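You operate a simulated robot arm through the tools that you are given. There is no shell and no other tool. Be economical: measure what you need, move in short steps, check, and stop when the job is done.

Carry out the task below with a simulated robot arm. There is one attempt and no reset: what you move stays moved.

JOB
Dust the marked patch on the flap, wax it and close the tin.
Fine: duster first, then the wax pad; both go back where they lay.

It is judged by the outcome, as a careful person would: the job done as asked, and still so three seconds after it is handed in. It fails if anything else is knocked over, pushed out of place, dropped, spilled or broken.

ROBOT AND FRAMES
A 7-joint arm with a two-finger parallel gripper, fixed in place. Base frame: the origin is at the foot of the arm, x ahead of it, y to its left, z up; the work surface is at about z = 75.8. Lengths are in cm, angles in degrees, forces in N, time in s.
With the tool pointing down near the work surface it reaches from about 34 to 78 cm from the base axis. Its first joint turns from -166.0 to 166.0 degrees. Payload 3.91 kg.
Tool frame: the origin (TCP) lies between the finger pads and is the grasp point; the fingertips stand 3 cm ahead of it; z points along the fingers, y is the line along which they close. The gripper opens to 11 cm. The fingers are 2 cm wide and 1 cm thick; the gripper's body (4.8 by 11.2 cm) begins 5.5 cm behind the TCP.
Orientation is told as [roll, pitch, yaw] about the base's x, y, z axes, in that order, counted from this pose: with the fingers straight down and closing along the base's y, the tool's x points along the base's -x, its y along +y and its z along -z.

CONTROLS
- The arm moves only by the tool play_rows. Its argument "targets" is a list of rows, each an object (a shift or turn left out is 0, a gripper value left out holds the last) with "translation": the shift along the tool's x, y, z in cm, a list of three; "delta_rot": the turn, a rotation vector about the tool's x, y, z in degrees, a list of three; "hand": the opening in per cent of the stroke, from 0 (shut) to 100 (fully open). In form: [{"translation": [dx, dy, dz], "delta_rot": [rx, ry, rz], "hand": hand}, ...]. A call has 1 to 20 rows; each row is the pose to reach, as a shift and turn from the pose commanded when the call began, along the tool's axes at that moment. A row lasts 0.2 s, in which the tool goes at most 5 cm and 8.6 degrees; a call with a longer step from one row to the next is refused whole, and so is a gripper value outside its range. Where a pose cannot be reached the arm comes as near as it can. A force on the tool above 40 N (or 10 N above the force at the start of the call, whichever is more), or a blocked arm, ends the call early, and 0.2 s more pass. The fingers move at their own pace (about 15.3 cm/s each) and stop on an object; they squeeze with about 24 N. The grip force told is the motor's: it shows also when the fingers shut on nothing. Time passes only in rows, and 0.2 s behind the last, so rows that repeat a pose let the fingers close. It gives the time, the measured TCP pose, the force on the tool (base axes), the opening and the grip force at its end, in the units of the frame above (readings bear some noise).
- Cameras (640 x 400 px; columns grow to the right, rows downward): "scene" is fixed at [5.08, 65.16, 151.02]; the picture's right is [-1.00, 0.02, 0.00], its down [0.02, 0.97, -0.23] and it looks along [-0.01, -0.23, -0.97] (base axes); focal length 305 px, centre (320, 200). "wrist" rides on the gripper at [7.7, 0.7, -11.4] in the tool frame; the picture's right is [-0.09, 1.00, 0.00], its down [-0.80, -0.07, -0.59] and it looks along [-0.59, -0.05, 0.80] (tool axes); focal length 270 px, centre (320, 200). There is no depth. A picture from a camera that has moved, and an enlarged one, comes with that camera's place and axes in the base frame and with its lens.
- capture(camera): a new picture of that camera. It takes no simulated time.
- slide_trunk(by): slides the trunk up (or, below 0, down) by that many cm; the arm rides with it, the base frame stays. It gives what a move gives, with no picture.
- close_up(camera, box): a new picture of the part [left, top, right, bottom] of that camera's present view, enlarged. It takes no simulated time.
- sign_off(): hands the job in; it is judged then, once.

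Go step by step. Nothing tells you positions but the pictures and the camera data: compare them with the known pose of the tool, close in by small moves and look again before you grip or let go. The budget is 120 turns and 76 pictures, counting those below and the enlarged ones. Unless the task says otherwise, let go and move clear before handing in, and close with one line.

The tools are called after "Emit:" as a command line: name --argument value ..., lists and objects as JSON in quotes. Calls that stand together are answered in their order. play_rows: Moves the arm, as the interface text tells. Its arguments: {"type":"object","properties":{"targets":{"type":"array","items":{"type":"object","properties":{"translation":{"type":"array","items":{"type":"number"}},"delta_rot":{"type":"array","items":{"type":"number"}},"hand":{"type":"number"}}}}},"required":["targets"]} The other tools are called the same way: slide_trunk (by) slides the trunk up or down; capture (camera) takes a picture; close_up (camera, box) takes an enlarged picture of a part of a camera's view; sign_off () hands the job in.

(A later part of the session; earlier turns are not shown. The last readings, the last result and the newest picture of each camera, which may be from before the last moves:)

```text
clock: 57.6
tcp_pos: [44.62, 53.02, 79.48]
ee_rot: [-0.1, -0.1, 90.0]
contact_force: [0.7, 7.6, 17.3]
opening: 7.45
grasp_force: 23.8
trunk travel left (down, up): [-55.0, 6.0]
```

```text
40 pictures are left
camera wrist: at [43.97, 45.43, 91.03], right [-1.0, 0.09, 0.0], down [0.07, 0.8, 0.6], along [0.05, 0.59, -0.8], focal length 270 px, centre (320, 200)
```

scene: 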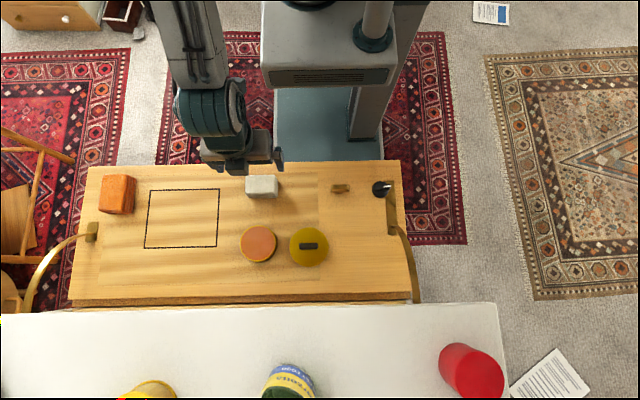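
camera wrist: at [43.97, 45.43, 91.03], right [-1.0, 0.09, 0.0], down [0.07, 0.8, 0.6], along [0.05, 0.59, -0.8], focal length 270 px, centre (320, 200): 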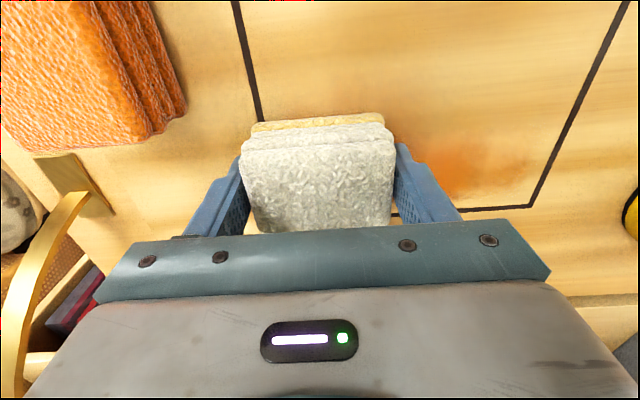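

Wax is transferring (orange tint). Continue the passes.

Emit:
play_rows --targets '[{"translation": [0, 0.4, -0.05]}, {"translation": [0, 1.3, -0.05]}, {"translation": [0, 2.5, -0.05]}, {"translation": [0, 3.7, -0.06]}, {"translation": [0, 4.9, -0.07]}, {"translation": [0, 6.1, -0.08]}, {"translation": [0, 7.3, -0.08]}, {"translation": [0, 8.5, -0.08]}, {"translation": [0, 9.7, -0.08]}, {"translation": [0, 10.7, -0.08]}, {"translation": [0, 11.2, -0.08]}, {"translation": [0.5, 11.2, -0.08]}, {"translation": [1.5, 11.2, -0.08]}, {"translation": [2.5, 11.2, -0.08]}, {"translation": [3.0, 11.2, -0.08]}, {"translation": [3.4, 11.2, -0.08]}]'

Emit:
play_rows --targets '[{"translation": [0, -0.4, 0]}, {"translation": [0, -1.3, 0]}, {"translation": [0, -2.5, 0.01]}, {"translation": [0, -3.7, 0.02]}, {"translation": [0, -4.9, 0.03]}, {"translation": [0, -6.1, 0.04]}, {"translation": [0, -7.3, 0.05]}, {"translation": [0, -8.5, 0.05]}, {"translation": [0, -9.7, 0.05]}, {"translation": [0, -10.7, 0.05]}, {"translation": [0, -11.2, 0.05]}, {"translation": [0.5, -11.2, 0.05]}, {"translation": [1.5, -11.2, 0.05]}, {"translation": [2.5, -11.2, 0.05]}, {"translation": [3.1, -11.2, 0.05]}, {"translation": [3.4, -11.2, 0.05]}]'

Emit:
play_rows --targets '[{"translation": [0, 0.4, 0]}, {"translation": [0, 1.3, 0]}, {"translation": [0, 2.5, -0.01]}, {"translation": [0, 3.7, -0.02]}, {"translation": [0, 4.9, -0.03]}, {"translation": [0, 6.1, -0.04]}, {"translation": [0, 7.3, -0.05]}, {"translation": [0, 8.5, -0.05]}, {"translation": [0, 9.7, -0.05]}, {"translation": [0, 10.7, -0.05]}, {"translation": [0, 11.2, -0.05]}]'

Emit:
capture --camera "scene"

Emit:
capture --camera "wrist"

```text
clock: 61.0
tcp_pos: [33.31, 49.62, 79.5]
ee_rot: [-0.1, -0.1, 90.1]
contact_force: [-0.7, 9.2, 17.3]
opening: 7.43
grasp_force: 23.7
trunk travel left (down, up): [-55.0, 6.0]
```

```text
clock: 64.4
tcp_pos: [44.64, 46.34, 79.34]
ee_rot: [-0.1, -0.1, 90.1]
contact_force: [0.8, 7.4, 15.3]
opening: 7.45
grasp_force: 23.9
trunk travel left (down, up): [-55.0, 6.0]
```

```text
clock: 66.8
tcp_pos: [33.25, 46.24, 79.44]
ee_rot: [0.1, 0.0, 90.0]
contact_force: [1.4, -0.5, 2.7]
opening: 7.41
grasp_force: 24.2
trunk travel left (down, up): [-55.0, 6.0]
```

```text
39 pictures are left
```

scene: 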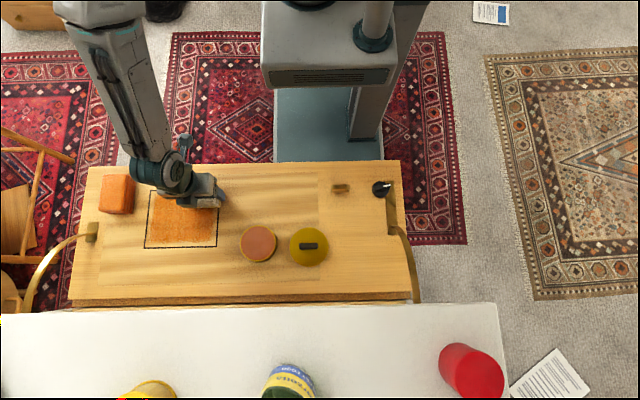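

```text
38 pictures are left
camera wrist: at [32.6, 38.62, 90.95], right [-1.0, 0.09, 0.0], down [0.07, 0.8, 0.59], along [0.05, 0.59, -0.8], focal length 270 px, centre (320, 200)
```

wrist: 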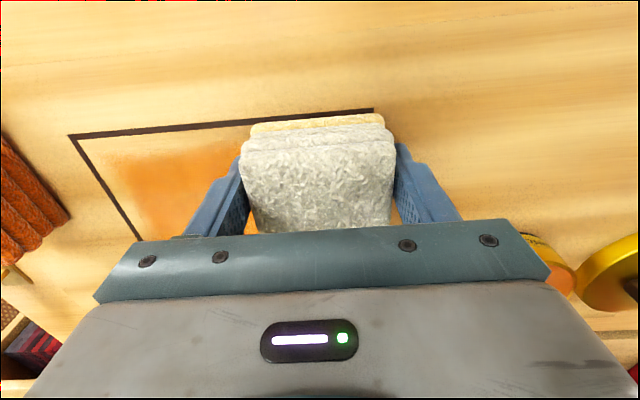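

The patch is uniformly waxed as far as visible. Lift and carry the pad back over its spot, then inspect.

Emit:
play_rows --targets '[{"translation": [0, 0, -0.2]}, {"translation": [0, 0, -0.7]}, {"translation": [0, 0, -1.4]}, {"translation": [0, 0, -2.0]}, {"translation": [0, 0, -2.3]}, {"translation": [0.1, 0.4, -2.3]}, {"translation": [0.2, 1.3, -2.3]}, {"translation": [0.4, 2.7, -2.3]}, {"translation": [0.6, 4.1, -2.3]}, {"translation": [0.85, 5.5, -2.3]}, {"translation": [1.05, 6.9, -2.3]}, {"translation": [1.3, 8.3, -2.3]}, {"translation": [1.5, 9.7, -2.3]}, {"translation": [1.7, 11.1, -2.3]}, {"translation": [1.9, 12.5, -2.3]}, {"translation": [2.1, 13.7, -2.3]}, {"translation": [2.24, 14.4, -2.3]}, {"translation": [2.24, 14.6, -2.3]}, {"translation": [2.24, 14.6, -2.3]}]'

Emit:
close_up --camera "scene" --box '[110, 160, 290, 272]'

Emit:
capture --camera "wrist"

```text
clock: 70.8
tcp_pos: [18.9, 43.76, 81.55]
ee_rot: [0.0, 0.1, 90.0]
contact_force: [-0.8, -0.3, -0.3]
opening: 7.46
grasp_force: 24.2
trunk travel left (down, up): [-55.0, 6.0]
```

```text
3.56 times, centred on (200, 216) of scene
camera zoom: at [5.08, 65.16, 151.02], right [-1.0, 0.02, 0.0], down [0.02, 0.97, -0.23], along [-0.01, -0.23, -0.97], focal length 1083 px, centre (747, 143)
```

zoom: 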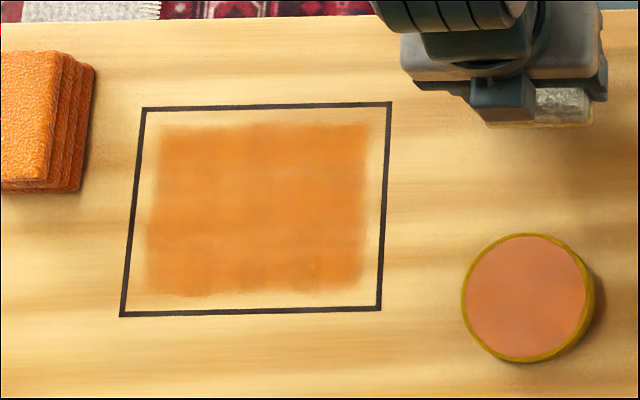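

```text
36 pictures are left
camera wrist: at [18.27, 36.34, 93.19], right [-1.0, 0.09, 0.0], down [0.07, 0.8, 0.59], along [0.05, 0.59, -0.8], focal length 270 px, centre (320, 200)
```

wrist: 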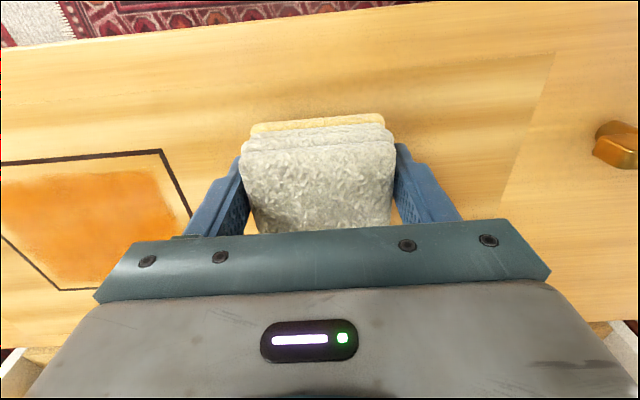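

There's a ~1.2 cm unwaxed margin inside the frame, so I'll do one perimeter pass slightly further out before putting the pad back.

Emit:
play_rows --targets '[{"translation": [-0.1, -0.4, 0]}, {"translation": [-0.2, -1.3, 0]}, {"translation": [-0.3, -2.7, 0]}, {"translation": [-0.4, -4.1, 0]}, {"translation": [-0.5, -5.5, 0]}, {"translation": [-0.6, -6.9, 0]}, {"translation": [-0.7, -8.3, 0]}, {"translation": [-0.8, -9.7, 0]}, {"translation": [-0.9, -11.1, 0]}, {"translation": [-1.0, -12.4, 0]}, {"translation": [-1.1, -13.2, 0]}, {"translation": [-1.14, -13.5, 0.1]}, {"translation": [-1.14, -13.5, 0.6]}, {"translation": [-1.14, -13.5, 1.2]}, {"translation": [-1.14, -13.5, 1.8]}, {"translation": [-1.14, -13.5, 2.1]}, {"translation": [-1.14, -13.5, 2.3]}, {"translation": [-1.14, -13.5, 2.3]}]'

Emit:
play_rows --targets '[{"translation": [0, -0.4, 0]}, {"translation": [0, -1.3, 0]}, {"translation": [0, -2.6, 0.02]}, {"translation": [0, -3.9, 0.03]}, {"translation": [0, -5.2, 0.04]}, {"translation": [0, -6.5, 0.05]}, {"translation": [0, -7.8, 0.05]}, {"translation": [0, -9.1, 0.05]}, {"translation": [0, -10.4, 0.05]}, {"translation": [0, -11.7, 0.05]}, {"translation": [0, -12.8, 0.05]}, {"translation": [0, -13.2, 0.05]}]'

Emit:
play_rows --targets '[{"translation": [-0.4, 0, 0]}, {"translation": [-1.3, 0, 0]}, {"translation": [-2.6, 0, 0]}, {"translation": [-3.9, 0, 0]}, {"translation": [-5.2, 0, 0]}, {"translation": [-6.5, 0, 0]}, {"translation": [-7.8, 0, 0]}, {"translation": [-9.1, 0, 0]}, {"translation": [-10.4, 0, 0]}, {"translation": [-11.6, 0, 0]}, {"translation": [-12.2, 0, 0]}]'

Emit:
capture --camera "wrist"

Emit:
close_up --camera "scene" --box '[80, 160, 260, 272]'

```text
clock: 74.6
tcp_pos: [32.28, 45.03, 79.41]
ee_rot: [-0.1, 0.0, 90.1]
contact_force: [-0.3, 0.2, 4.8]
opening: 7.44
grasp_force: 24.0
trunk travel left (down, up): [-55.0, 6.0]
```

```text
clock: 77.2
tcp_pos: [45.6, 45.07, 79.44]
ee_rot: [0.0, -0.1, 90.0]
contact_force: [-3.3, 0.5, 5.9]
opening: 7.45
grasp_force: 23.6
trunk travel left (down, up): [-55.0, 6.0]
```

```text
clock: 79.6
tcp_pos: [45.53, 57.21, 79.47]
ee_rot: [-0.1, 0.0, 90.0]
contact_force: [0.3, -0.8, 1.8]
opening: 7.41
grasp_force: 23.9
trunk travel left (down, up): [-55.0, 6.0]
```

```text
35 pictures are left
camera wrist: at [44.8, 49.76, 90.98], right [-1.0, 0.09, 0.0], down [0.07, 0.8, 0.59], along [0.05, 0.59, -0.8], focal length 270 px, centre (320, 200)
```

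wrist: 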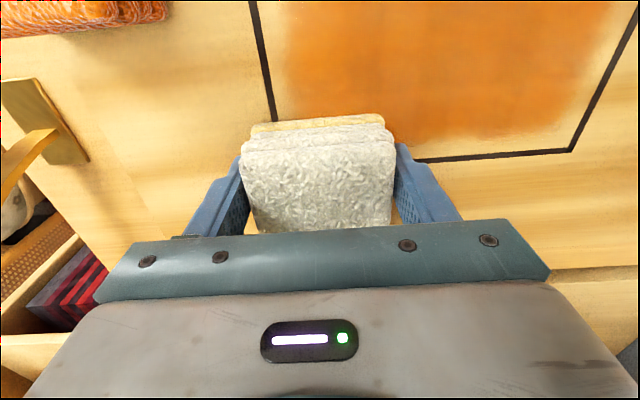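

```text
3.56 times, centred on (170, 216) of scene
camera zoom: at [5.08, 65.16, 151.02], right [-1.0, 0.02, 0.0], down [0.02, 0.97, -0.23], along [-0.01, -0.23, -0.97], focal length 1083 px, centre (853, 143)
```

zoom: 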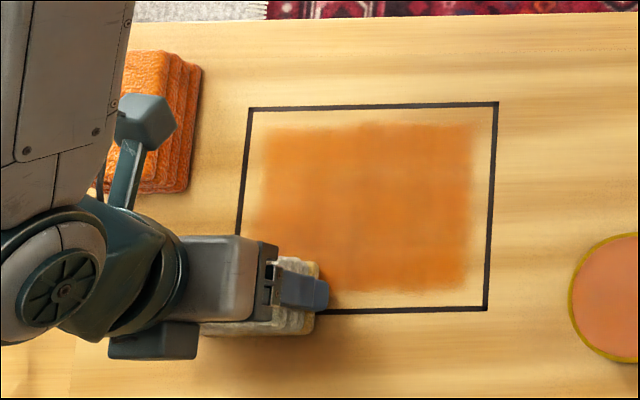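

The margin did not change (the wax region is evidently bounded there), so the patch is fully treated. Take the pad back home.

Emit:
play_rows --targets '[{"translation": [0, 0, -0.2]}, {"translation": [0, 0, -0.7]}, {"translation": [0, 0, -1.5]}, {"translation": [0, 0, -2.5]}, {"translation": [0, 0, -3.4]}, {"translation": [0, 0, -3.8]}, {"translation": [0.2, 0.4, -3.8]}, {"translation": [0.65, 1.3, -3.8]}, {"translation": [1.35, 2.7, -3.8]}, {"translation": [2.05, 4.1, -3.8]}, {"translation": [2.75, 5.5, -3.8]}, {"translation": [3.5, 7.0, -3.8]}, {"translation": [4.25, 8.5, -3.8]}, {"translation": [5.0, 10.0, -3.8]}, {"translation": [5.75, 11.5, -3.8]}, {"translation": [6.5, 13.0, -3.8]}, {"translation": [7.2, 14.4, -3.8]}, {"translation": [7.8, 15.6, -3.8]}, {"translation": [8.2, 16.4, -3.8]}, {"translation": [8.3, 16.7, -3.8]}]'

Emit:
play_rows --targets '[{"translation": [0.2, 0.4, 0]}, {"translation": [0.65, 1.3, 0]}, {"translation": [1.35, 2.7, 0]}, {"translation": [2.05, 4.1, 0]}, {"translation": [2.75, 5.5, 0]}, {"translation": [3.5, 7.0, 0]}, {"translation": [4.2, 8.4, 0]}, {"translation": [4.8, 9.5, 0]}, {"translation": [5.04, 10.0, 0]}, {"translation": [5.04, 10.0, 0.4]}, {"translation": [5.04, 10.0, 1.2]}, {"translation": [5.04, 10.0, 2.1]}, {"translation": [5.04, 10.0, 2.8]}, {"translation": [5.04, 10.0, 3.2]}, {"translation": [5.04, 10.0, 3.4]}, {"translation": [5.04, 10.0, 3.4]}]'

Emit:
capture --camera "wrist"

Emit:
close_up --camera "scene" --box '[110, 160, 290, 272]'

```text
clock: 83.8
tcp_pos: [28.88, 49.05, 83.09]
ee_rot: [0.0, 0.0, 90.0]
contact_force: [-0.1, 0.6, -1.7]
opening: 7.44
grasp_force: 24.2
trunk travel left (down, up): [-55.0, 6.0]
```

```text
clock: 87.2
tcp_pos: [18.75, 44.03, 79.79]
ee_rot: [-0.1, 0.0, 90.0]
contact_force: [0.2, -0.6, -1.0]
opening: 7.44
grasp_force: 24.1
trunk travel left (down, up): [-55.0, 6.0]
```

```text
33 pictures are left
camera wrist: at [18.12, 36.42, 91.36], right [-1.0, 0.09, 0.0], down [0.07, 0.8, 0.59], along [0.05, 0.59, -0.8], focal length 270 px, centre (320, 200)
```

wrist: 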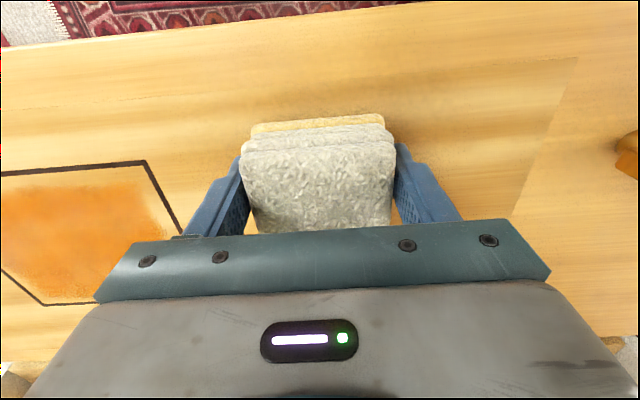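

```text
3.56 times, centred on (200, 216) of scene
camera zoom: at [5.08, 65.16, 151.02], right [-1.0, 0.02, 0.0], down [0.02, 0.97, -0.23], along [-0.01, -0.23, -0.97], focal length 1083 px, centre (747, 143)
```

zoom: 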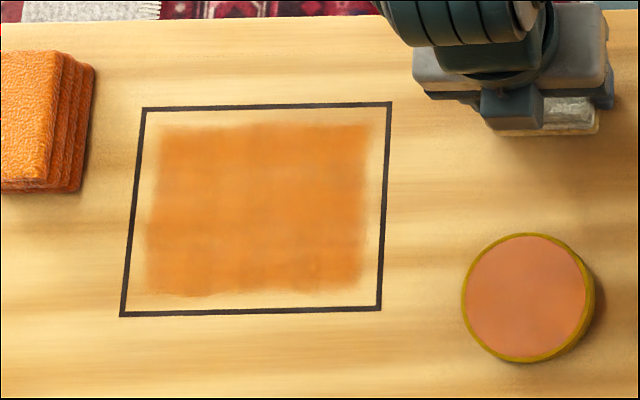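

The pad hovers just above its spot. Lower to touch, then release and rise.

Emit:
play_rows --targets '[{"translation": [0, 0, 0.1]}, {"translation": [0, 0, 0.2]}, {"translation": [0, 0, 0.28]}, {"translation": [0, 0, 0.28]}]'

```text
clock: 88.2
tcp_pos: [18.73, 43.82, 79.66]
ee_rot: [0.1, 0.1, 90.0]
contact_force: [0.2, 0.0, -0.7]
opening: 7.46
grasp_force: 23.8
trunk travel left (down, up): [-55.0, 6.0]
```

Emit:
play_rows --targets '[{"translation": [0, 0, 0.06]}, {"translation": [0, 0, 0.12]}, {"translation": [0, 0, 0.12]}]'

```text
clock: 89.0
tcp_pos: [18.74, 44.05, 79.48]
ee_rot: [0.1, 0.0, 90.0]
contact_force: [0.1, -0.4, -1.9]
opening: 7.44
grasp_force: 23.7
trunk travel left (down, up): [-55.0, 6.0]
```

Emit:
play_rows --targets '[{"translation": [0, 0, 0.06]}, {"translation": [0, 0, 0.12]}, {"translation": [0, 0, 0.12]}]'

```text
clock: 89.8
tcp_pos: [18.8, 44.01, 79.38]
ee_rot: [-0.1, -0.2, 90.0]
contact_force: [-2.3, 0.0, 21.5]
opening: 7.42
grasp_force: 24.2
trunk travel left (down, up): [-55.0, 6.0]
```

Contact. Ease off slightly, release, and rise.

Emit:
play_rows --targets '[{"translation": [0, 0, -0.07]}, {"translation": [0, 0, -0.07]}, {"translation": [0, 0, -0.07], "hand": 100}, {"translation": [0, 0, -0.07]}, {"translation": [0, 0, -0.07]}, {"translation": [0, 0, -0.07]}, {"translation": [0, 0, -2]}, {"translation": [0, 0, -5.5]}, {"translation": [0, 0, -9.5]}, {"translation": [0, 0, -13.5]}, {"translation": [0, 0, -15.7]}]'

Emit:
capture --camera "wrist"

Emit:
close_up --camera "scene" --box '[225, 160, 405, 272]'

```text
clock: 92.2
tcp_pos: [18.68, 43.64, 94.81]
ee_rot: [0.0, 0.0, 90.1]
contact_force: [0.4, 0.5, 0.1]
opening: 10.99
grasp_force: 0.0
trunk travel left (down, up): [-55.0, 6.0]
```

```text
31 pictures are left
camera wrist: at [18.1, 36.14, 106.33], right [-1.0, 0.09, 0.0], down [0.07, 0.8, 0.59], along [0.05, 0.59, -0.8], focal length 270 px, centre (320, 200)
```

wrist: 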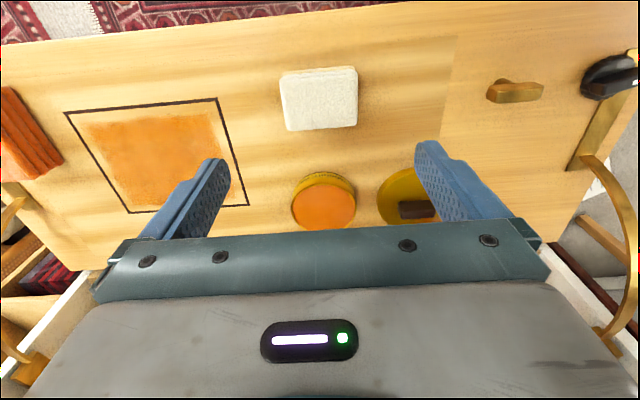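

```text
3.56 times, centred on (315, 216) of scene
camera zoom: at [5.08, 65.16, 151.02], right [-1.0, 0.02, 0.0], down [0.02, 0.97, -0.23], along [-0.01, -0.23, -0.97], focal length 1083 px, centre (338, 143)
```

zoom: 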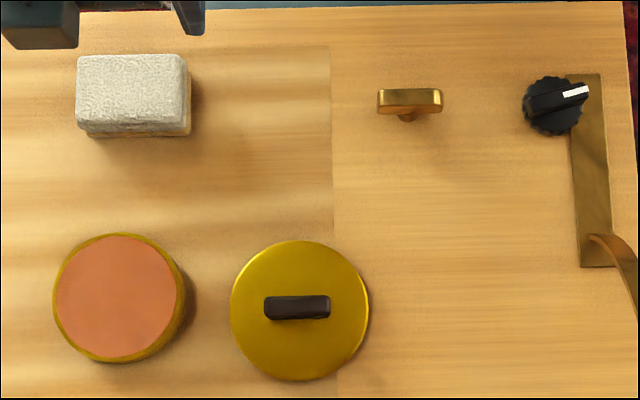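

The wax pad is back. The lid is next: its bar handle is at about (7.3, 59.0), top near z≈79, lying along x. I'll go above it and turn the gripper back to close along y.

Emit:
play_rows --targets '[{"translation": [-1.26, 0.97, 0], "delta_rot": [0, 0, 7.5]}, {"translation": [-2.52, 1.93, 0], "delta_rot": [0, 0, 15]}, {"translation": [-3.78, 2.9, 0], "delta_rot": [0, 0, 22.5]}, {"translation": [-5.03, 3.87, 0], "delta_rot": [0, 0, 30]}, {"translation": [-6.29, 4.83, 0], "delta_rot": [0, 0, 37.5]}, {"translation": [-7.55, 5.8, 0], "delta_rot": [0, 0, 45]}, {"translation": [-8.8, 6.77, 0], "delta_rot": [0, 0, 52.5]}, {"translation": [-10.07, 7.73, 0], "delta_rot": [0, 0, 60]}, {"translation": [-11.3, 8.7, 0], "delta_rot": [0, 0, 67.5]}, {"translation": [-12.6, 9.67, 0], "delta_rot": [0, 0, 75]}, {"translation": [-13.8, 10.6, 0], "delta_rot": [0, 0, 82.5]}, {"translation": [-15.1, 11.6, 0], "delta_rot": [0, 0, 90]}, {"translation": [-15.1, 11.6, 0], "delta_rot": [0, 0, 90], "hand": 45}, {"translation": [-15.1, 11.6, 0], "delta_rot": [0, 0, 90]}]'

Emit:
capture --camera "wrist"

Emit:
capture --camera "scene"

```text
clock: 95.2
tcp_pos: [7.28, 59.0, 95.06]
ee_rot: [0.0, 0.0, -0.2]
contact_force: [0.0, -0.2, 0.1]
opening: 4.95
grasp_force: 0.1
trunk travel left (down, up): [-55.0, 6.0]
```

```text
29 pictures are left
camera wrist: at [-0.44, 59.94, 106.64], right [0.09, 1.0, 0.0], down [0.8, -0.07, 0.59], along [0.59, -0.05, -0.8], focal length 270 px, centre (320, 200)
```

wrist: 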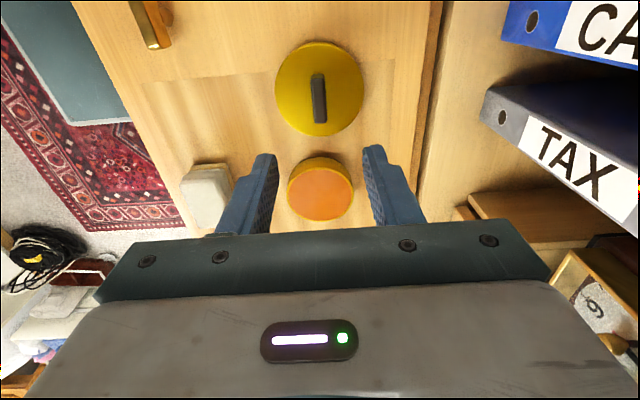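

```text
28 pictures are left
```

scene: 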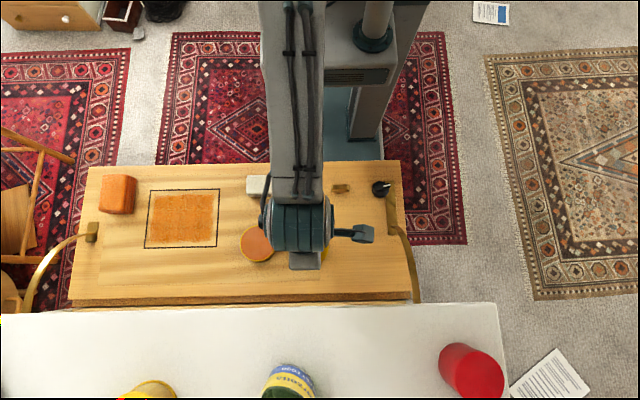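

Aligned with the handle (7.3, 59.15). Descend and check closely.

Emit:
play_rows --targets '[{"translation": [0, 0.1, 3]}, {"translation": [0, 0.15, 7]}, {"translation": [0, 0.15, 10.5]}, {"translation": [0, 0.15, 11.5]}]'

Emit:
capture --camera "wrist"

Emit:
close_up --camera "scene" --box '[225, 200, 405, 312]'

```text
clock: 96.2
tcp_pos: [7.08, 59.44, 83.57]
ee_rot: [-0.1, 0.0, 0.0]
contact_force: [-1.3, 0.7, -0.8]
opening: 4.98
grasp_force: 0.1
trunk travel left (down, up): [-55.0, 6.0]
```

```text
27 pictures are left
camera wrist: at [-0.54, 60.29, 95.22], right [0.09, 1.0, 0.0], down [0.8, -0.07, 0.59], along [0.59, -0.05, -0.8], focal length 270 px, centre (320, 200)
```

wrist: 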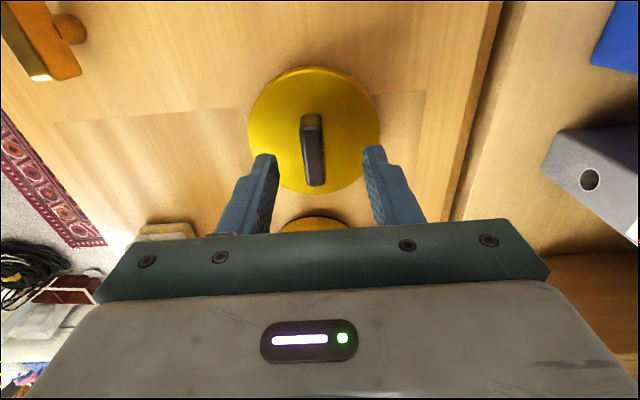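

```text
3.56 times, centred on (315, 256) of scene
camera zoom: at [5.08, 65.16, 151.02], right [-1.0, 0.02, 0.0], down [0.02, 0.97, -0.23], along [-0.01, -0.23, -0.97], focal length 1083 px, centre (338, 1)
```

zoom: 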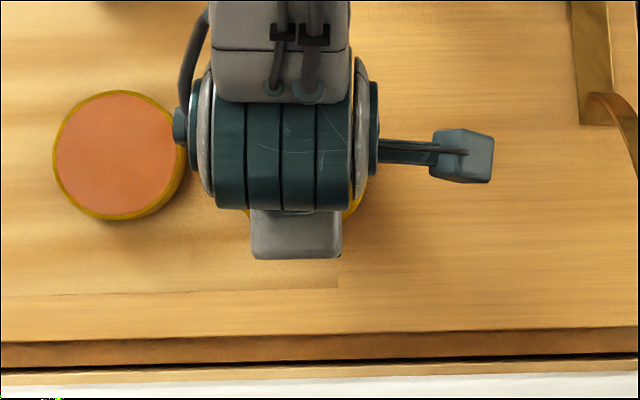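

Handle is between the fingers. Lower so the tips are just above the lid's face, and close.

Emit:
play_rows --targets '[{"translation": [0, 0, 1]}, {"translation": [0, 0, 2]}, {"translation": [0, 0, 2.5]}, {"translation": [0, 0, 2.7]}, {"translation": [0, 0, 2.7], "hand": 0}, {"translation": [0, 0, 2.7]}, {"translation": [0, 0, 2.7]}, {"translation": [0, 0, 2.7]}]'

Emit:
capture --camera "wrist"

```text
clock: 98.0
tcp_pos: [7.05, 59.21, 80.68]
ee_rot: [0.1, -0.1, 0.0]
contact_force: [0.8, -0.8, 0.1]
opening: 1.28
grasp_force: 24.1
trunk travel left (down, up): [-55.0, 6.0]
```

```text
25 pictures are left
camera wrist: at [-0.51, 60.05, 92.26], right [0.09, 1.0, 0.0], down [0.8, -0.07, 0.59], along [0.59, -0.05, -0.8], focal length 270 px, centre (320, 200)
```

wrist: 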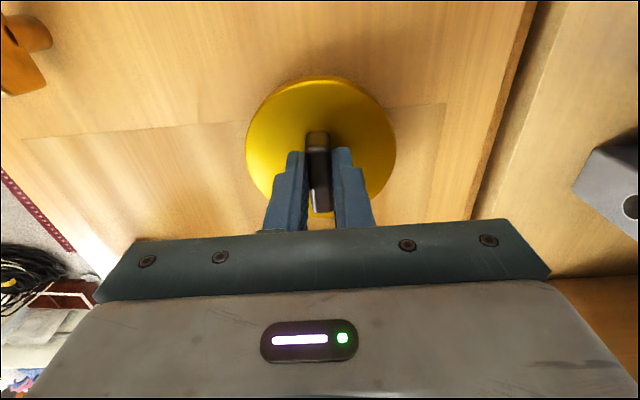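

Handle gripped (1.28 cm). Lift slowly.

Emit:
play_rows --targets '[{"translation": [0, 0, -0.1]}, {"translation": [0, 0, -0.3]}, {"translation": [0, 0, -0.6]}, {"translation": [0, 0, -1.0]}, {"translation": [0, 0, -1.5]}, {"translation": [0, 0, -2.0]}, {"translation": [0, 0, -2.5]}, {"translation": [0, 0, -3.0]}, {"translation": [0, 0, -3.6]}, {"translation": [0, 0, -4.2]}, {"translation": [0, 0, -4.7]}, {"translation": [0, 0, -5.0]}, {"translation": [0, 0, -5.0]}]'

Emit:
capture --camera "wrist"

```text
clock: 100.8
tcp_pos: [7.19, 59.0, 85.67]
ee_rot: [0.0, 0.0, 0.0]
contact_force: [-0.1, 0.4, -0.3]
opening: 1.29
grasp_force: 23.5
trunk travel left (down, up): [-55.0, 6.0]
```

```text
24 pictures are left
camera wrist: at [-0.4, 60.02, 97.3], right [0.09, 1.0, 0.0], down [0.8, -0.07, 0.59], along [0.59, -0.05, -0.8], focal length 270 px, centre (320, 200)
```

wrist: 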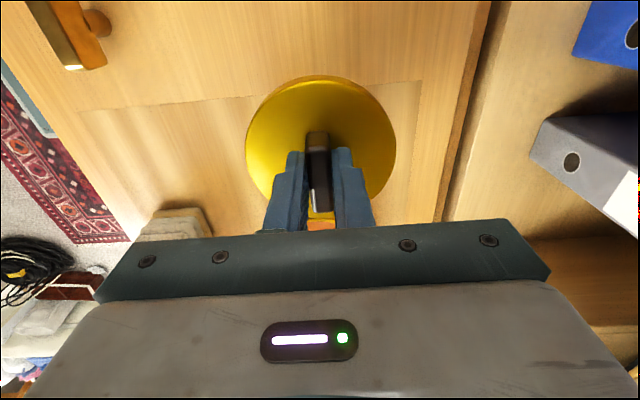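

The lid is held level, 2 cm above tin height. From both cameras the tin lies (+12.1, −0.95) cm from the lid; move there gently.

Emit:
play_rows --targets '[{"translation": [-0.3, 0, 0]}, {"translation": [-1.0, -0.1, 0]}, {"translation": [-2.0, -0.2, 0]}, {"translation": [-3.2, -0.3, 0]}, {"translation": [-4.4, -0.4, 0]}, {"translation": [-5.6, -0.5, 0]}, {"translation": [-6.8, -0.6, 0]}, {"translation": [-8.0, -0.7, 0]}, {"translation": [-9.2, -0.8, 0]}, {"translation": [-10.4, -0.9, 0]}, {"translation": [-11.3, -0.95, 0]}, {"translation": [-11.9, -0.95, 0]}, {"translation": [-12.08, -0.95, 0]}, {"translation": [-12.08, -0.95, 0]}]'

Emit:
capture --camera "wrist"

Emit:
close_up --camera "scene" --box '[170, 190, 350, 302]'

```text
clock: 103.8
tcp_pos: [19.22, 58.15, 85.82]
ee_rot: [-0.1, 0.0, 0.0]
contact_force: [0.6, 0.1, -0.4]
opening: 1.29
grasp_force: 23.8
trunk travel left (down, up): [-55.0, 6.0]
```

```text
23 pictures are left
camera wrist: at [11.62, 59.05, 97.26], right [0.09, 1.0, 0.0], down [0.8, -0.07, 0.59], along [0.59, -0.05, -0.8], focal length 270 px, centre (320, 200)
```

wrist: 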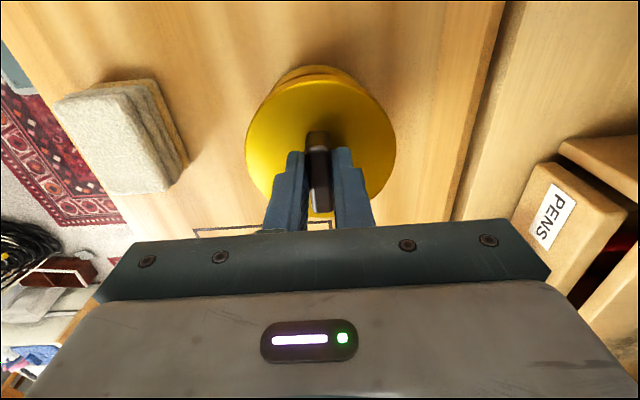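

```text
3.56 times, centred on (260, 246) of scene
camera zoom: at [5.08, 65.16, 151.02], right [-1.0, 0.02, 0.0], down [0.02, 0.97, -0.23], along [-0.01, -0.23, -0.97], focal length 1083 px, centre (533, 36)
```

zoom: 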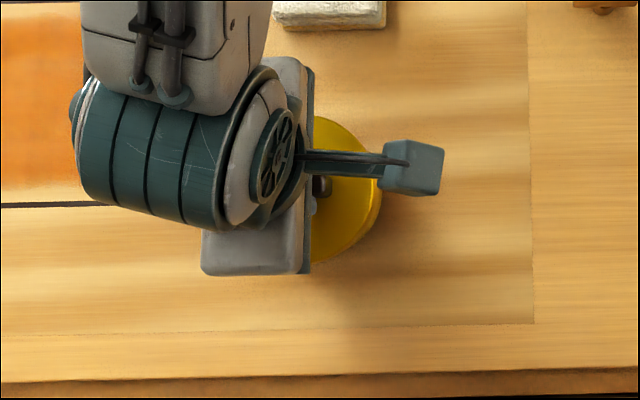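

Lid and tin look concentric. Lower to just above the rim and check again.

Emit:
play_rows --targets '[{"translation": [0, 0, 0.3]}, {"translation": [0, 0, 0.8]}, {"translation": [0, 0, 1.3]}, {"translation": [0, 0, 1.7]}, {"translation": [0, 0, 1.8]}, {"translation": [0, 0, 1.8]}]'

Emit:
close_up --camera "wrist" --box '[220, 40, 420, 165]'

Emit:
close_up --camera "scene" --box '[220, 210, 300, 260]'

```text
clock: 105.2
tcp_pos: [19.3, 58.24, 83.89]
ee_rot: [0.0, 0.0, -0.1]
contact_force: [0.2, -0.5, 0.1]
opening: 1.3
grasp_force: 24.2
trunk travel left (down, up): [-55.0, 6.0]
```

```text
3.20 times, centred on (320, 102) of wrist
camera zoom: at [11.58, 59.08, 95.43], right [0.09, 1.0, 0.0], down [0.8, -0.07, 0.59], along [0.59, -0.05, -0.8], focal length 865 px, centre (320, 512)
```

zoom: 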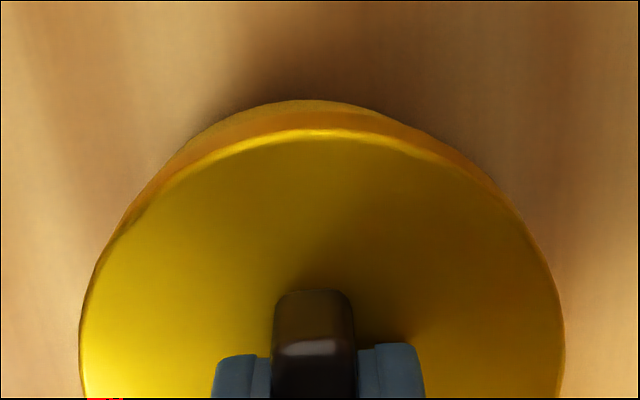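

```text
8.00 times, centred on (260, 235) of scene
camera zoom: at [5.08, 65.16, 151.02], right [-1.0, 0.02, 0.0], down [0.02, 0.97, -0.23], along [-0.01, -0.23, -0.97], focal length 2437 px, centre (800, -80)
```

zoom: 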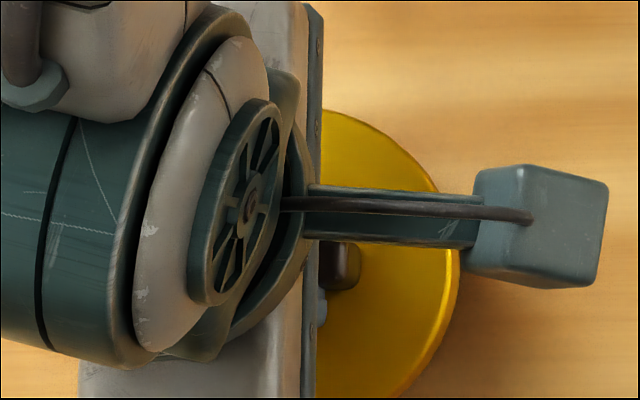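

Lid and tin agree to within ~1–2 mm in y and x. Lower in small steps, watching the force.

Emit:
play_rows --targets '[{"translation": [0, 0, 0.1]}, {"translation": [0, 0, 0.25]}, {"translation": [0, 0, 0.4]}, {"translation": [0, 0, 0.5]}, {"translation": [0, 0, 0.5]}]'

```text
clock: 106.4
tcp_pos: [19.29, 58.19, 83.67]
ee_rot: [0.1, 0.1, -0.1]
contact_force: [1.4, -2.2, 14.7]
opening: 1.28
grasp_force: 24.1
trunk travel left (down, up): [-55.0, 6.0]
```

Emit:
close_up --camera "wrist" --box '[220, 40, 420, 165]'

Emit:
close_up --camera "scene" --box '[220, 210, 300, 260]'

```text
3.20 times, centred on (320, 102) of wrist
camera zoom: at [11.62, 58.98, 95.2], right [0.09, 1.0, 0.0], down [0.8, -0.07, 0.59], along [0.59, -0.05, -0.8], focal length 865 px, centre (320, 512)
```

zoom: 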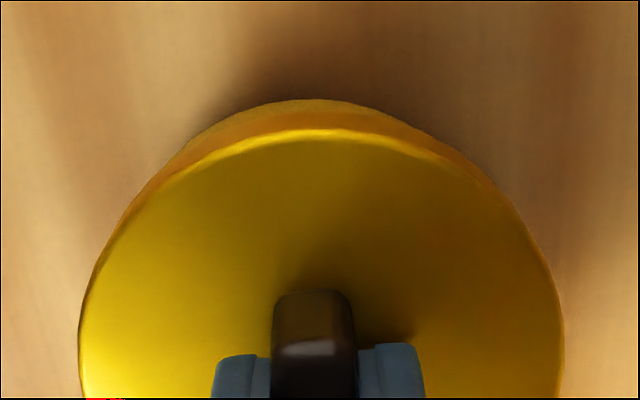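

```text
8.00 times, centred on (260, 235) of scene
camera zoom: at [5.08, 65.16, 151.02], right [-1.0, 0.02, 0.0], down [0.02, 0.97, -0.23], along [-0.01, -0.23, -0.97], focal length 2437 px, centre (800, -80)
```

zoom: 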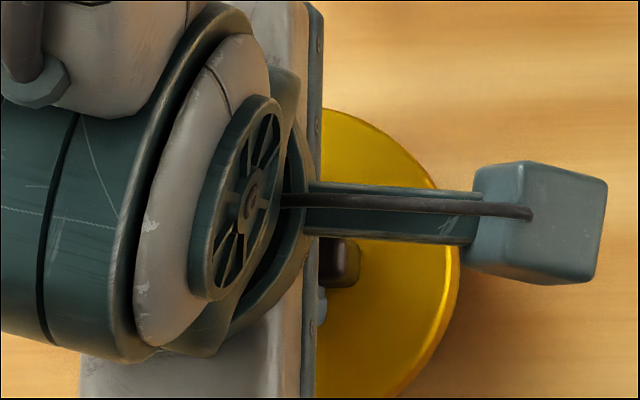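

Contact at the rim height (lid underside ≈ 78.65). I'll probe with tiny lateral shifts under light pressure to see whether the lid has a skirt that drops over the rim.

Emit:
play_rows --targets '[{"translation": [0.1, 0, -0.05]}, {"translation": [0.2, 0, -0.05]}, {"translation": [0.25, 0, -0.05]}]'

Emit:
play_rows --targets '[{"translation": [-0.15, 0, 0]}, {"translation": [-0.3, 0, 0]}, {"translation": [-0.5, 0, 0]}]'

Emit:
play_rows --targets '[{"translation": [0.15, 0.1, 0]}, {"translation": [0.25, 0.2, 0]}, {"translation": [0.25, 0.25, 0]}]'

Emit:
play_rows --targets '[{"translation": [0, -0.15, 0]}, {"translation": [0, -0.3, 0]}, {"translation": [0, -0.5, 0]}]'

```text
clock: 107.2
tcp_pos: [19.05, 58.29, 83.55]
ee_rot: [0.1, -0.1, -0.1]
contact_force: [8.4, 0.9, 10.9]
opening: 1.32
grasp_force: 23.8
trunk travel left (down, up): [-55.0, 6.0]
```

```text
clock: 108.0
tcp_pos: [19.27, 58.15, 83.63]
ee_rot: [0.0, 0.0, 0.1]
contact_force: [-5.2, -0.6, 11.5]
opening: 1.34
grasp_force: 23.9
trunk travel left (down, up): [-55.0, 6.0]
```

```text
clock: 108.8
tcp_pos: [19.17, 58.31, 83.46]
ee_rot: [-0.2, -0.1, 0.0]
contact_force: [-4.8, -9.4, 9.3]
opening: 1.33
grasp_force: 23.7
trunk travel left (down, up): [-55.0, 6.0]
```

```text
clock: 109.6
tcp_pos: [19.14, 58.14, 83.61]
ee_rot: [0.1, 0.0, 0.1]
contact_force: [-4.8, 3.1, 4.1]
opening: 1.3
grasp_force: 24.2
trunk travel left (down, up): [-55.0, 6.0]
```

Lateral forces rise sharply for 2 mm shifts, so the lid appears to be located on the tin. Return to centre, release and inspect.

Emit:
play_rows --targets '[{"translation": [0, 0.12, 0]}, {"translation": [0, 0.25, 0]}, {"translation": [0, 0.25, 0]}, {"translation": [0, 0.25, 0], "hand": 25}, {"translation": [0, 0.25, 0], "hand": 35}, {"translation": [0, 0.25, 0]}, {"translation": [0, 0.25, -1]}, {"translation": [0, 0.25, -3]}, {"translation": [0, 0.25, -6]}, {"translation": [0, 0.25, -10]}, {"translation": [0, 0.25, -12]}]'

Emit:
capture --camera "wrist"

Emit:
close_up --camera "scene" --box '[220, 210, 300, 260]'

```text
clock: 112.0
tcp_pos: [19.37, 58.09, 95.55]
ee_rot: [-0.1, 0.0, 0.0]
contact_force: [0.7, -0.7, -0.7]
opening: 3.82
grasp_force: 0.1
trunk travel left (down, up): [-55.0, 6.0]
```

```text
17 pictures are left
camera wrist: at [11.71, 59.05, 107.1], right [0.09, 1.0, 0.0], down [0.8, -0.07, 0.59], along [0.59, -0.05, -0.8], focal length 270 px, centre (320, 200)
```

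wrist: 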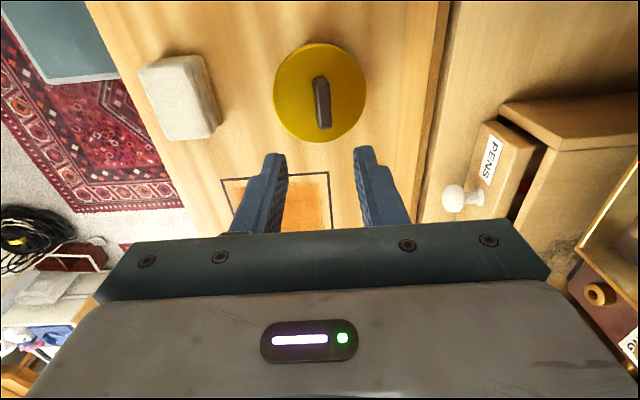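

```text
8.00 times, centred on (260, 235) of scene
camera zoom: at [5.08, 65.16, 151.02], right [-1.0, 0.02, 0.0], down [0.02, 0.97, -0.23], along [-0.01, -0.23, -0.97], focal length 2437 px, centre (800, -80)
```

zoom: 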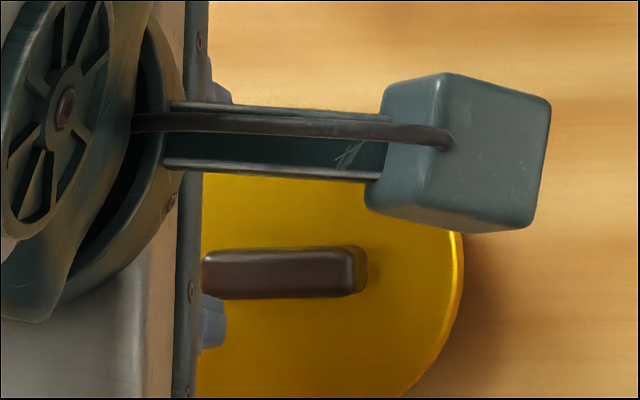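

The lid sits centred. I'll step aside to see all of it and its side against the tin.

Emit:
play_rows --targets '[{"translation": [2, 0, 0], "hand": 100}, {"translation": [5, 0, 0]}, {"translation": [7, 0, 1]}, {"translation": [7, 0, 3]}, {"translation": [7, 0, 4]}, {"translation": [7, 0, 4]}]'

Emit:
close_up --camera "wrist" --box '[220, 90, 420, 215]'

Emit:
close_up --camera "scene" --box '[220, 210, 300, 260]'

```text
clock: 113.4
tcp_pos: [12.5, 58.11, 91.72]
ee_rot: [0.0, 0.0, 0.0]
contact_force: [-0.5, -0.4, 0.3]
opening: 11.02
grasp_force: 0.1
trunk travel left (down, up): [-55.0, 6.0]
```

```text
3.20 times, centred on (320, 152) of wrist
camera zoom: at [4.9, 59.02, 103.24], right [0.09, 1.0, 0.0], down [0.8, -0.07, 0.59], along [0.59, -0.05, -0.8], focal length 865 px, centre (320, 352)
```

zoom: 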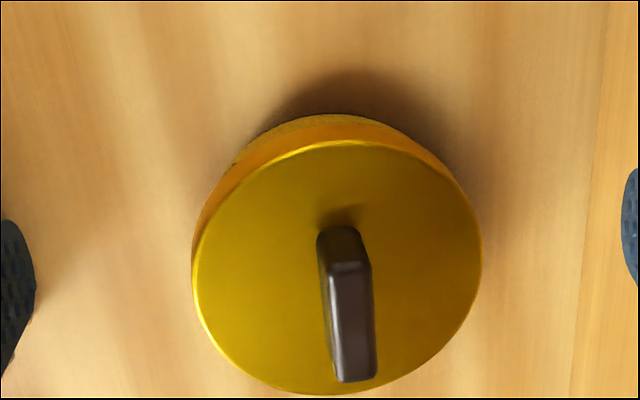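

```text
8.00 times, centred on (260, 235) of scene
camera zoom: at [5.08, 65.16, 151.02], right [-1.0, 0.02, 0.0], down [0.02, 0.97, -0.23], along [-0.01, -0.23, -0.97], focal length 2437 px, centre (800, -80)
```

zoom: 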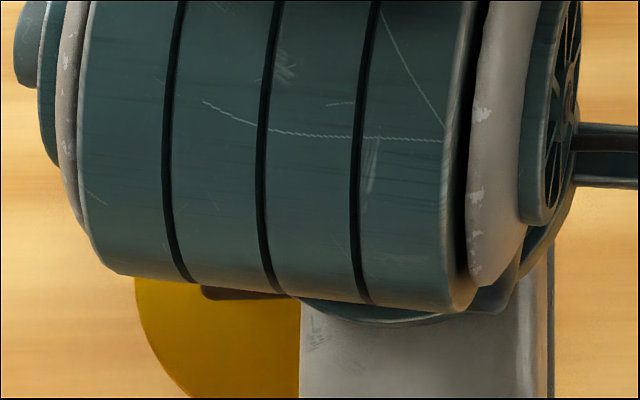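

Lid appears seated, but I want a more side-on look to verify that it's flush; tilt the wrist for an oblique view.

Emit:
play_rows --targets '[{"translation": [1, 0, 0], "delta_rot": [0, -7.5, 0]}, {"translation": [2, 0, 0], "delta_rot": [0, -15, 0]}, {"translation": [3, 0, 1], "delta_rot": [0, -22.5, 0]}, {"translation": [3, 0, 2.5], "delta_rot": [0, -30, 0]}, {"translation": [3, 0, 4], "delta_rot": [0, -35, 0]}, {"translation": [3, 0, 4], "delta_rot": [0, -35, 0]}]'

Emit:
capture --camera "wrist"

```text
clock: 114.8
tcp_pos: [10.7, 58.58, 88.19]
ee_rot: [1.0, -34.6, -2.2]
contact_force: [0.3, -0.5, 0.5]
opening: 10.99
grasp_force: 0.1
trunk travel left (down, up): [-55.0, 6.0]
```

```text
13 pictures are left
camera wrist: at [-2.09, 59.6, 93.38], right [0.1, 0.99, 0.06], down [0.32, -0.09, 0.94], along [0.94, -0.07, -0.33], focal length 270 px, centre (320, 200)
```

wrist: 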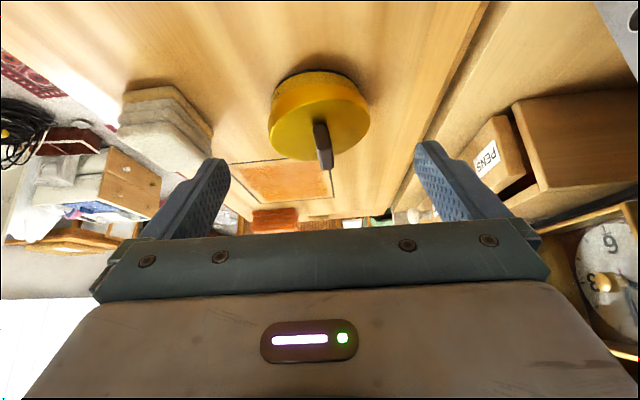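

Emit:
close_up --camera "wrist" --box '[256, 60, 384, 140]'

```text
5.00 times, centred on (320, 100) of wrist
camera zoom: at [-2.09, 59.6, 93.38], right [0.1, 0.99, 0.06], down [0.32, -0.09, 0.94], along [0.94, -0.07, -0.33], focal length 1351 px, centre (320, 700)
```

zoom: 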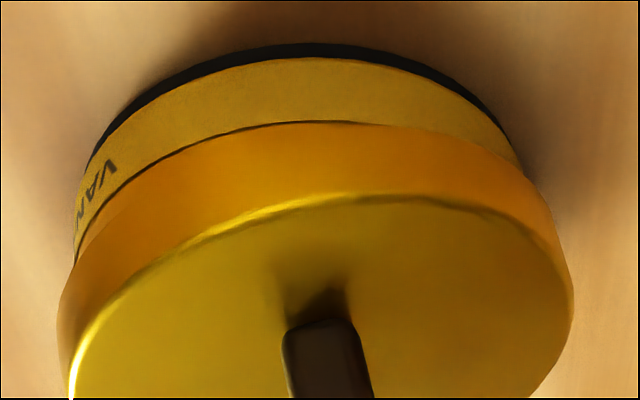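

In this oblique view the skirt overlaps the tin by about 1 cm, so the lid is on, though maybe slightly tilted. I'll straighten the wrist and then press gently on the handle to make sure it's fully seated.

Emit:
play_rows --targets '[{"translation": [-0.5, 0, -0.7], "delta_rot": [0, 5, 0]}, {"translation": [-1.5, 0, -1.3], "delta_rot": [0, 12.5, 0]}, {"translation": [-2.7, 0, -1.6], "delta_rot": [0, 20, 0]}, {"translation": [-3.8, 0, -1.6], "delta_rot": [0, 27.5, 0]}, {"translation": [-4.76, 0, -1.56], "delta_rot": [0, 35, 0]}, {"translation": [-4.76, 0, -1.56], "delta_rot": [0, 35, 0], "hand": 0}, {"translation": [-4.76, 0, -1.56], "delta_rot": [0, 35, 0]}]'

```text
clock: 116.4
tcp_pos: [12.23, 58.27, 91.56]
ee_rot: [0.0, 0.1, 0.0]
contact_force: [0.5, 0.1, 0.6]
opening: 0.01
grasp_force: 23.9
trunk travel left (down, up): [-55.0, 6.0]
```

Emit:
play_rows --targets '[{"translation": [-2, 0, 0]}, {"translation": [-5, 0.05, 0]}, {"translation": [-7, 0.1, 0]}, {"translation": [-7, 0.1, 2]}, {"translation": [-7, 0.1, 4]}, {"translation": [-7, 0.1, 5.3]}, {"translation": [-7, 0.1, 5.8]}]'

Emit:
capture --camera "wrist"

```text
clock: 118.0
tcp_pos: [19.25, 58.48, 85.91]
ee_rot: [0.1, 0.0, 0.0]
contact_force: [0.3, 0.8, -0.3]
opening: 0.0
grasp_force: 23.7
trunk travel left (down, up): [-55.0, 6.0]
```

```text
11 pictures are left
camera wrist: at [11.62, 59.28, 97.37], right [0.09, 1.0, 0.0], down [0.8, -0.07, 0.59], along [0.59, -0.05, -0.8], focal length 270 px, centre (320, 200)
```

wrist: 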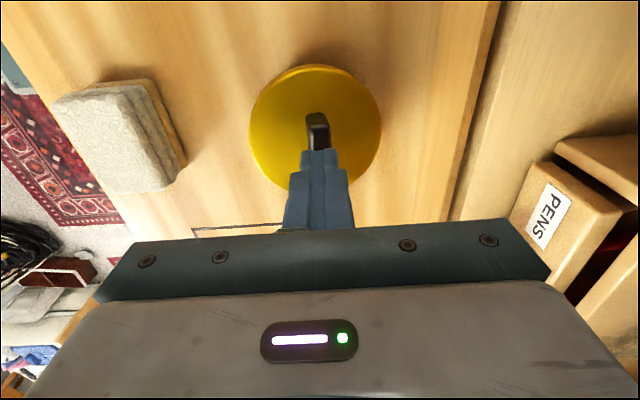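

Closed fingers are over the handle's middle. Lower in small steps until contact.

Emit:
play_rows --targets '[{"translation": [0, -0.1, 0.3]}, {"translation": [0, -0.1, 0.6]}, {"translation": [0, -0.1, 0.8]}, {"translation": [0, -0.1, 1.0]}, {"translation": [0, -0.1, 1.0]}]'

Emit:
play_rows --targets '[{"translation": [0, 0, 0.1]}, {"translation": [0, 0, 0.2]}, {"translation": [0, 0, 0.3]}, {"translation": [0, 0, 0.3]}]'

```text
clock: 119.3
tcp_pos: [19.28, 58.33, 85.24]
ee_rot: [0.7, 0.0, 0.0]
contact_force: [-2.3, -5.2, 18.6]
opening: 0.0
grasp_force: 24.1
trunk travel left (down, up): [-55.0, 6.0]
stopped in row 5: the force on the tool passed its limit (the readings are from after the stop); the commanded pose is now the measured one
```

```text
clock: 120.2
tcp_pos: [19.44, 58.61, 85.24]
ee_rot: [0.9, 0.0, 0.1]
contact_force: [-2.1, -6.4, 20.4]
opening: 0.0
grasp_force: 24.8
trunk travel left (down, up): [-55.0, 6.0]
stopped in row 4: the force on the tool passed its limit (the readings are from after the stop); the commanded pose is now the measured one
```

Firm contact at the handle top, no further drop. Rise, step aside, and take the oblique view again to check level.

Emit:
play_rows --targets '[{"translation": [0, 0, -1]}, {"translation": [0, 0, -4]}, {"translation": [0, 0, -6.3]}, {"translation": [3, 0, -6.3], "hand": 100}, {"translation": [7, 0, -6.3]}, {"translation": [7, 0, -6.3]}]'

Emit:
play_rows --targets '[{"translation": [1, 0, 0], "delta_rot": [0, -7.5, 0]}, {"translation": [2, 0, 0], "delta_rot": [0, -15, 0]}, {"translation": [2, 0, 1], "delta_rot": [0, -22.5, 0]}, {"translation": [2, 0, 2], "delta_rot": [0, -30, 0]}, {"translation": [2, 0, 3], "delta_rot": [0, -32, 0]}, {"translation": [2, 0, 3], "delta_rot": [0, -32, 0]}]'

Emit:
close_up --camera "wrist" --box '[224, 60, 416, 180]'

```text
clock: 121.5
tcp_pos: [12.47, 58.27, 91.01]
ee_rot: [0.8, -0.1, 0.1]
contact_force: [-0.8, 0.6, 0.1]
opening: 10.98
grasp_force: 0.0
trunk travel left (down, up): [-55.0, 6.0]
```

```text
clock: 123.0
tcp_pos: [10.59, 58.47, 88.15]
ee_rot: [1.0, -32.2, -0.5]
contact_force: [-0.5, -1.4, -0.6]
opening: 11.0
grasp_force: 0.0
trunk travel left (down, up): [-55.0, 6.0]
```

```text
3.33 times, centred on (320, 120) of wrist
camera zoom: at [-2.03, 59.34, 93.88], right [0.07, 1.0, 0.06], down [0.36, -0.08, 0.93], along [0.93, -0.05, -0.37], focal length 901 px, centre (320, 467)
```

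zoom: 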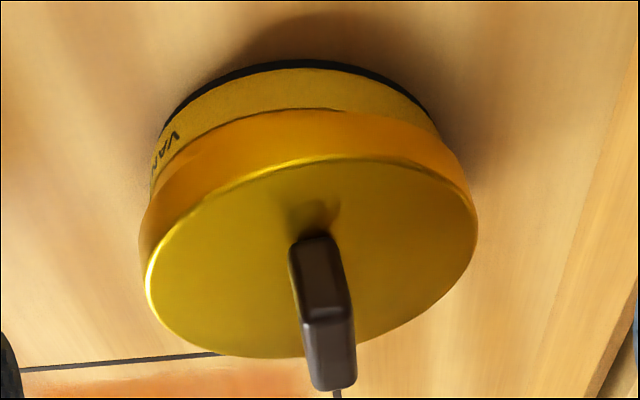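

The bar leans and the −y edge of the lid sits higher (about 6° tilt): the skirt is hooked on the rim at the −y side. I'll straighten the wrist, regrip the handle, lift a little, shift ~2.5 mm toward −y and lower again.

Emit:
play_rows --targets '[{"translation": [-0.4, 0, -0.6], "delta_rot": [0, 5, 0]}, {"translation": [-1.2, 0, -1.2], "delta_rot": [0, 12, 0]}, {"translation": [-2.0, 0, -1.4], "delta_rot": [0, 20, 0]}, {"translation": [-2.7, 0, -1.5], "delta_rot": [0, 27, 0]}, {"translation": [-3.29, 0, -1.48], "delta_rot": [0, 32, 0]}, {"translation": [-3.29, 0, -1.48], "delta_rot": [0, 32, 0], "hand": 40}]'

Emit:
play_rows --targets '[{"translation": [0, 0, 0], "delta_rot": [0.9, 0, 0]}, {"translation": [0, 0, 0], "delta_rot": [0.9, 0, 0]}]'

```text
clock: 124.3
tcp_pos: [12.41, 58.73, 91.37]
ee_rot: [0.7, 0.1, 0.0]
contact_force: [1.1, 0.6, -0.6]
opening: 4.4
grasp_force: 0.0
trunk travel left (down, up): [-55.0, 6.0]
```

```text
clock: 125.0
tcp_pos: [12.32, 58.47, 91.3]
ee_rot: [-0.2, -0.2, 0.0]
contact_force: [-0.2, 0.4, -1.0]
opening: 4.4
grasp_force: 0.1
trunk travel left (down, up): [-55.0, 6.0]
```

Emit:
play_rows --targets '[{"translation": [-2, 0, 0]}, {"translation": [-5, -0.1, 0]}, {"translation": [-7, -0.2, 0]}, {"translation": [-7, -0.2, 2]}, {"translation": [-7, -0.2, 4]}, {"translation": [-7, -0.2, 4.5]}, {"translation": [-7, -0.2, 4.5]}]'

Emit:
close_up --camera "wrist" --box '[224, 50, 416, 170]'

```text
clock: 126.5
tcp_pos: [19.21, 58.38, 86.52]
ee_rot: [-0.2, -0.1, 0.0]
contact_force: [0.3, 0.7, -0.5]
opening: 4.41
grasp_force: 0.1
trunk travel left (down, up): [-55.0, 6.0]
```

```text
3.33 times, centred on (320, 110) of wrist
camera zoom: at [11.64, 59.19, 98.14], right [0.09, 1.0, 0.0], down [0.8, -0.07, 0.6], along [0.59, -0.05, -0.8], focal length 901 px, centre (320, 500)
```

zoom: 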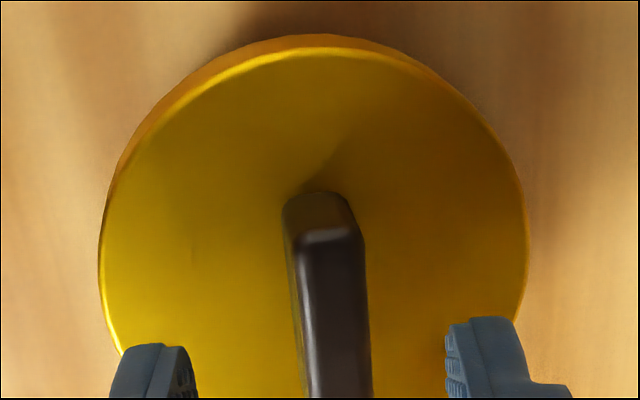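

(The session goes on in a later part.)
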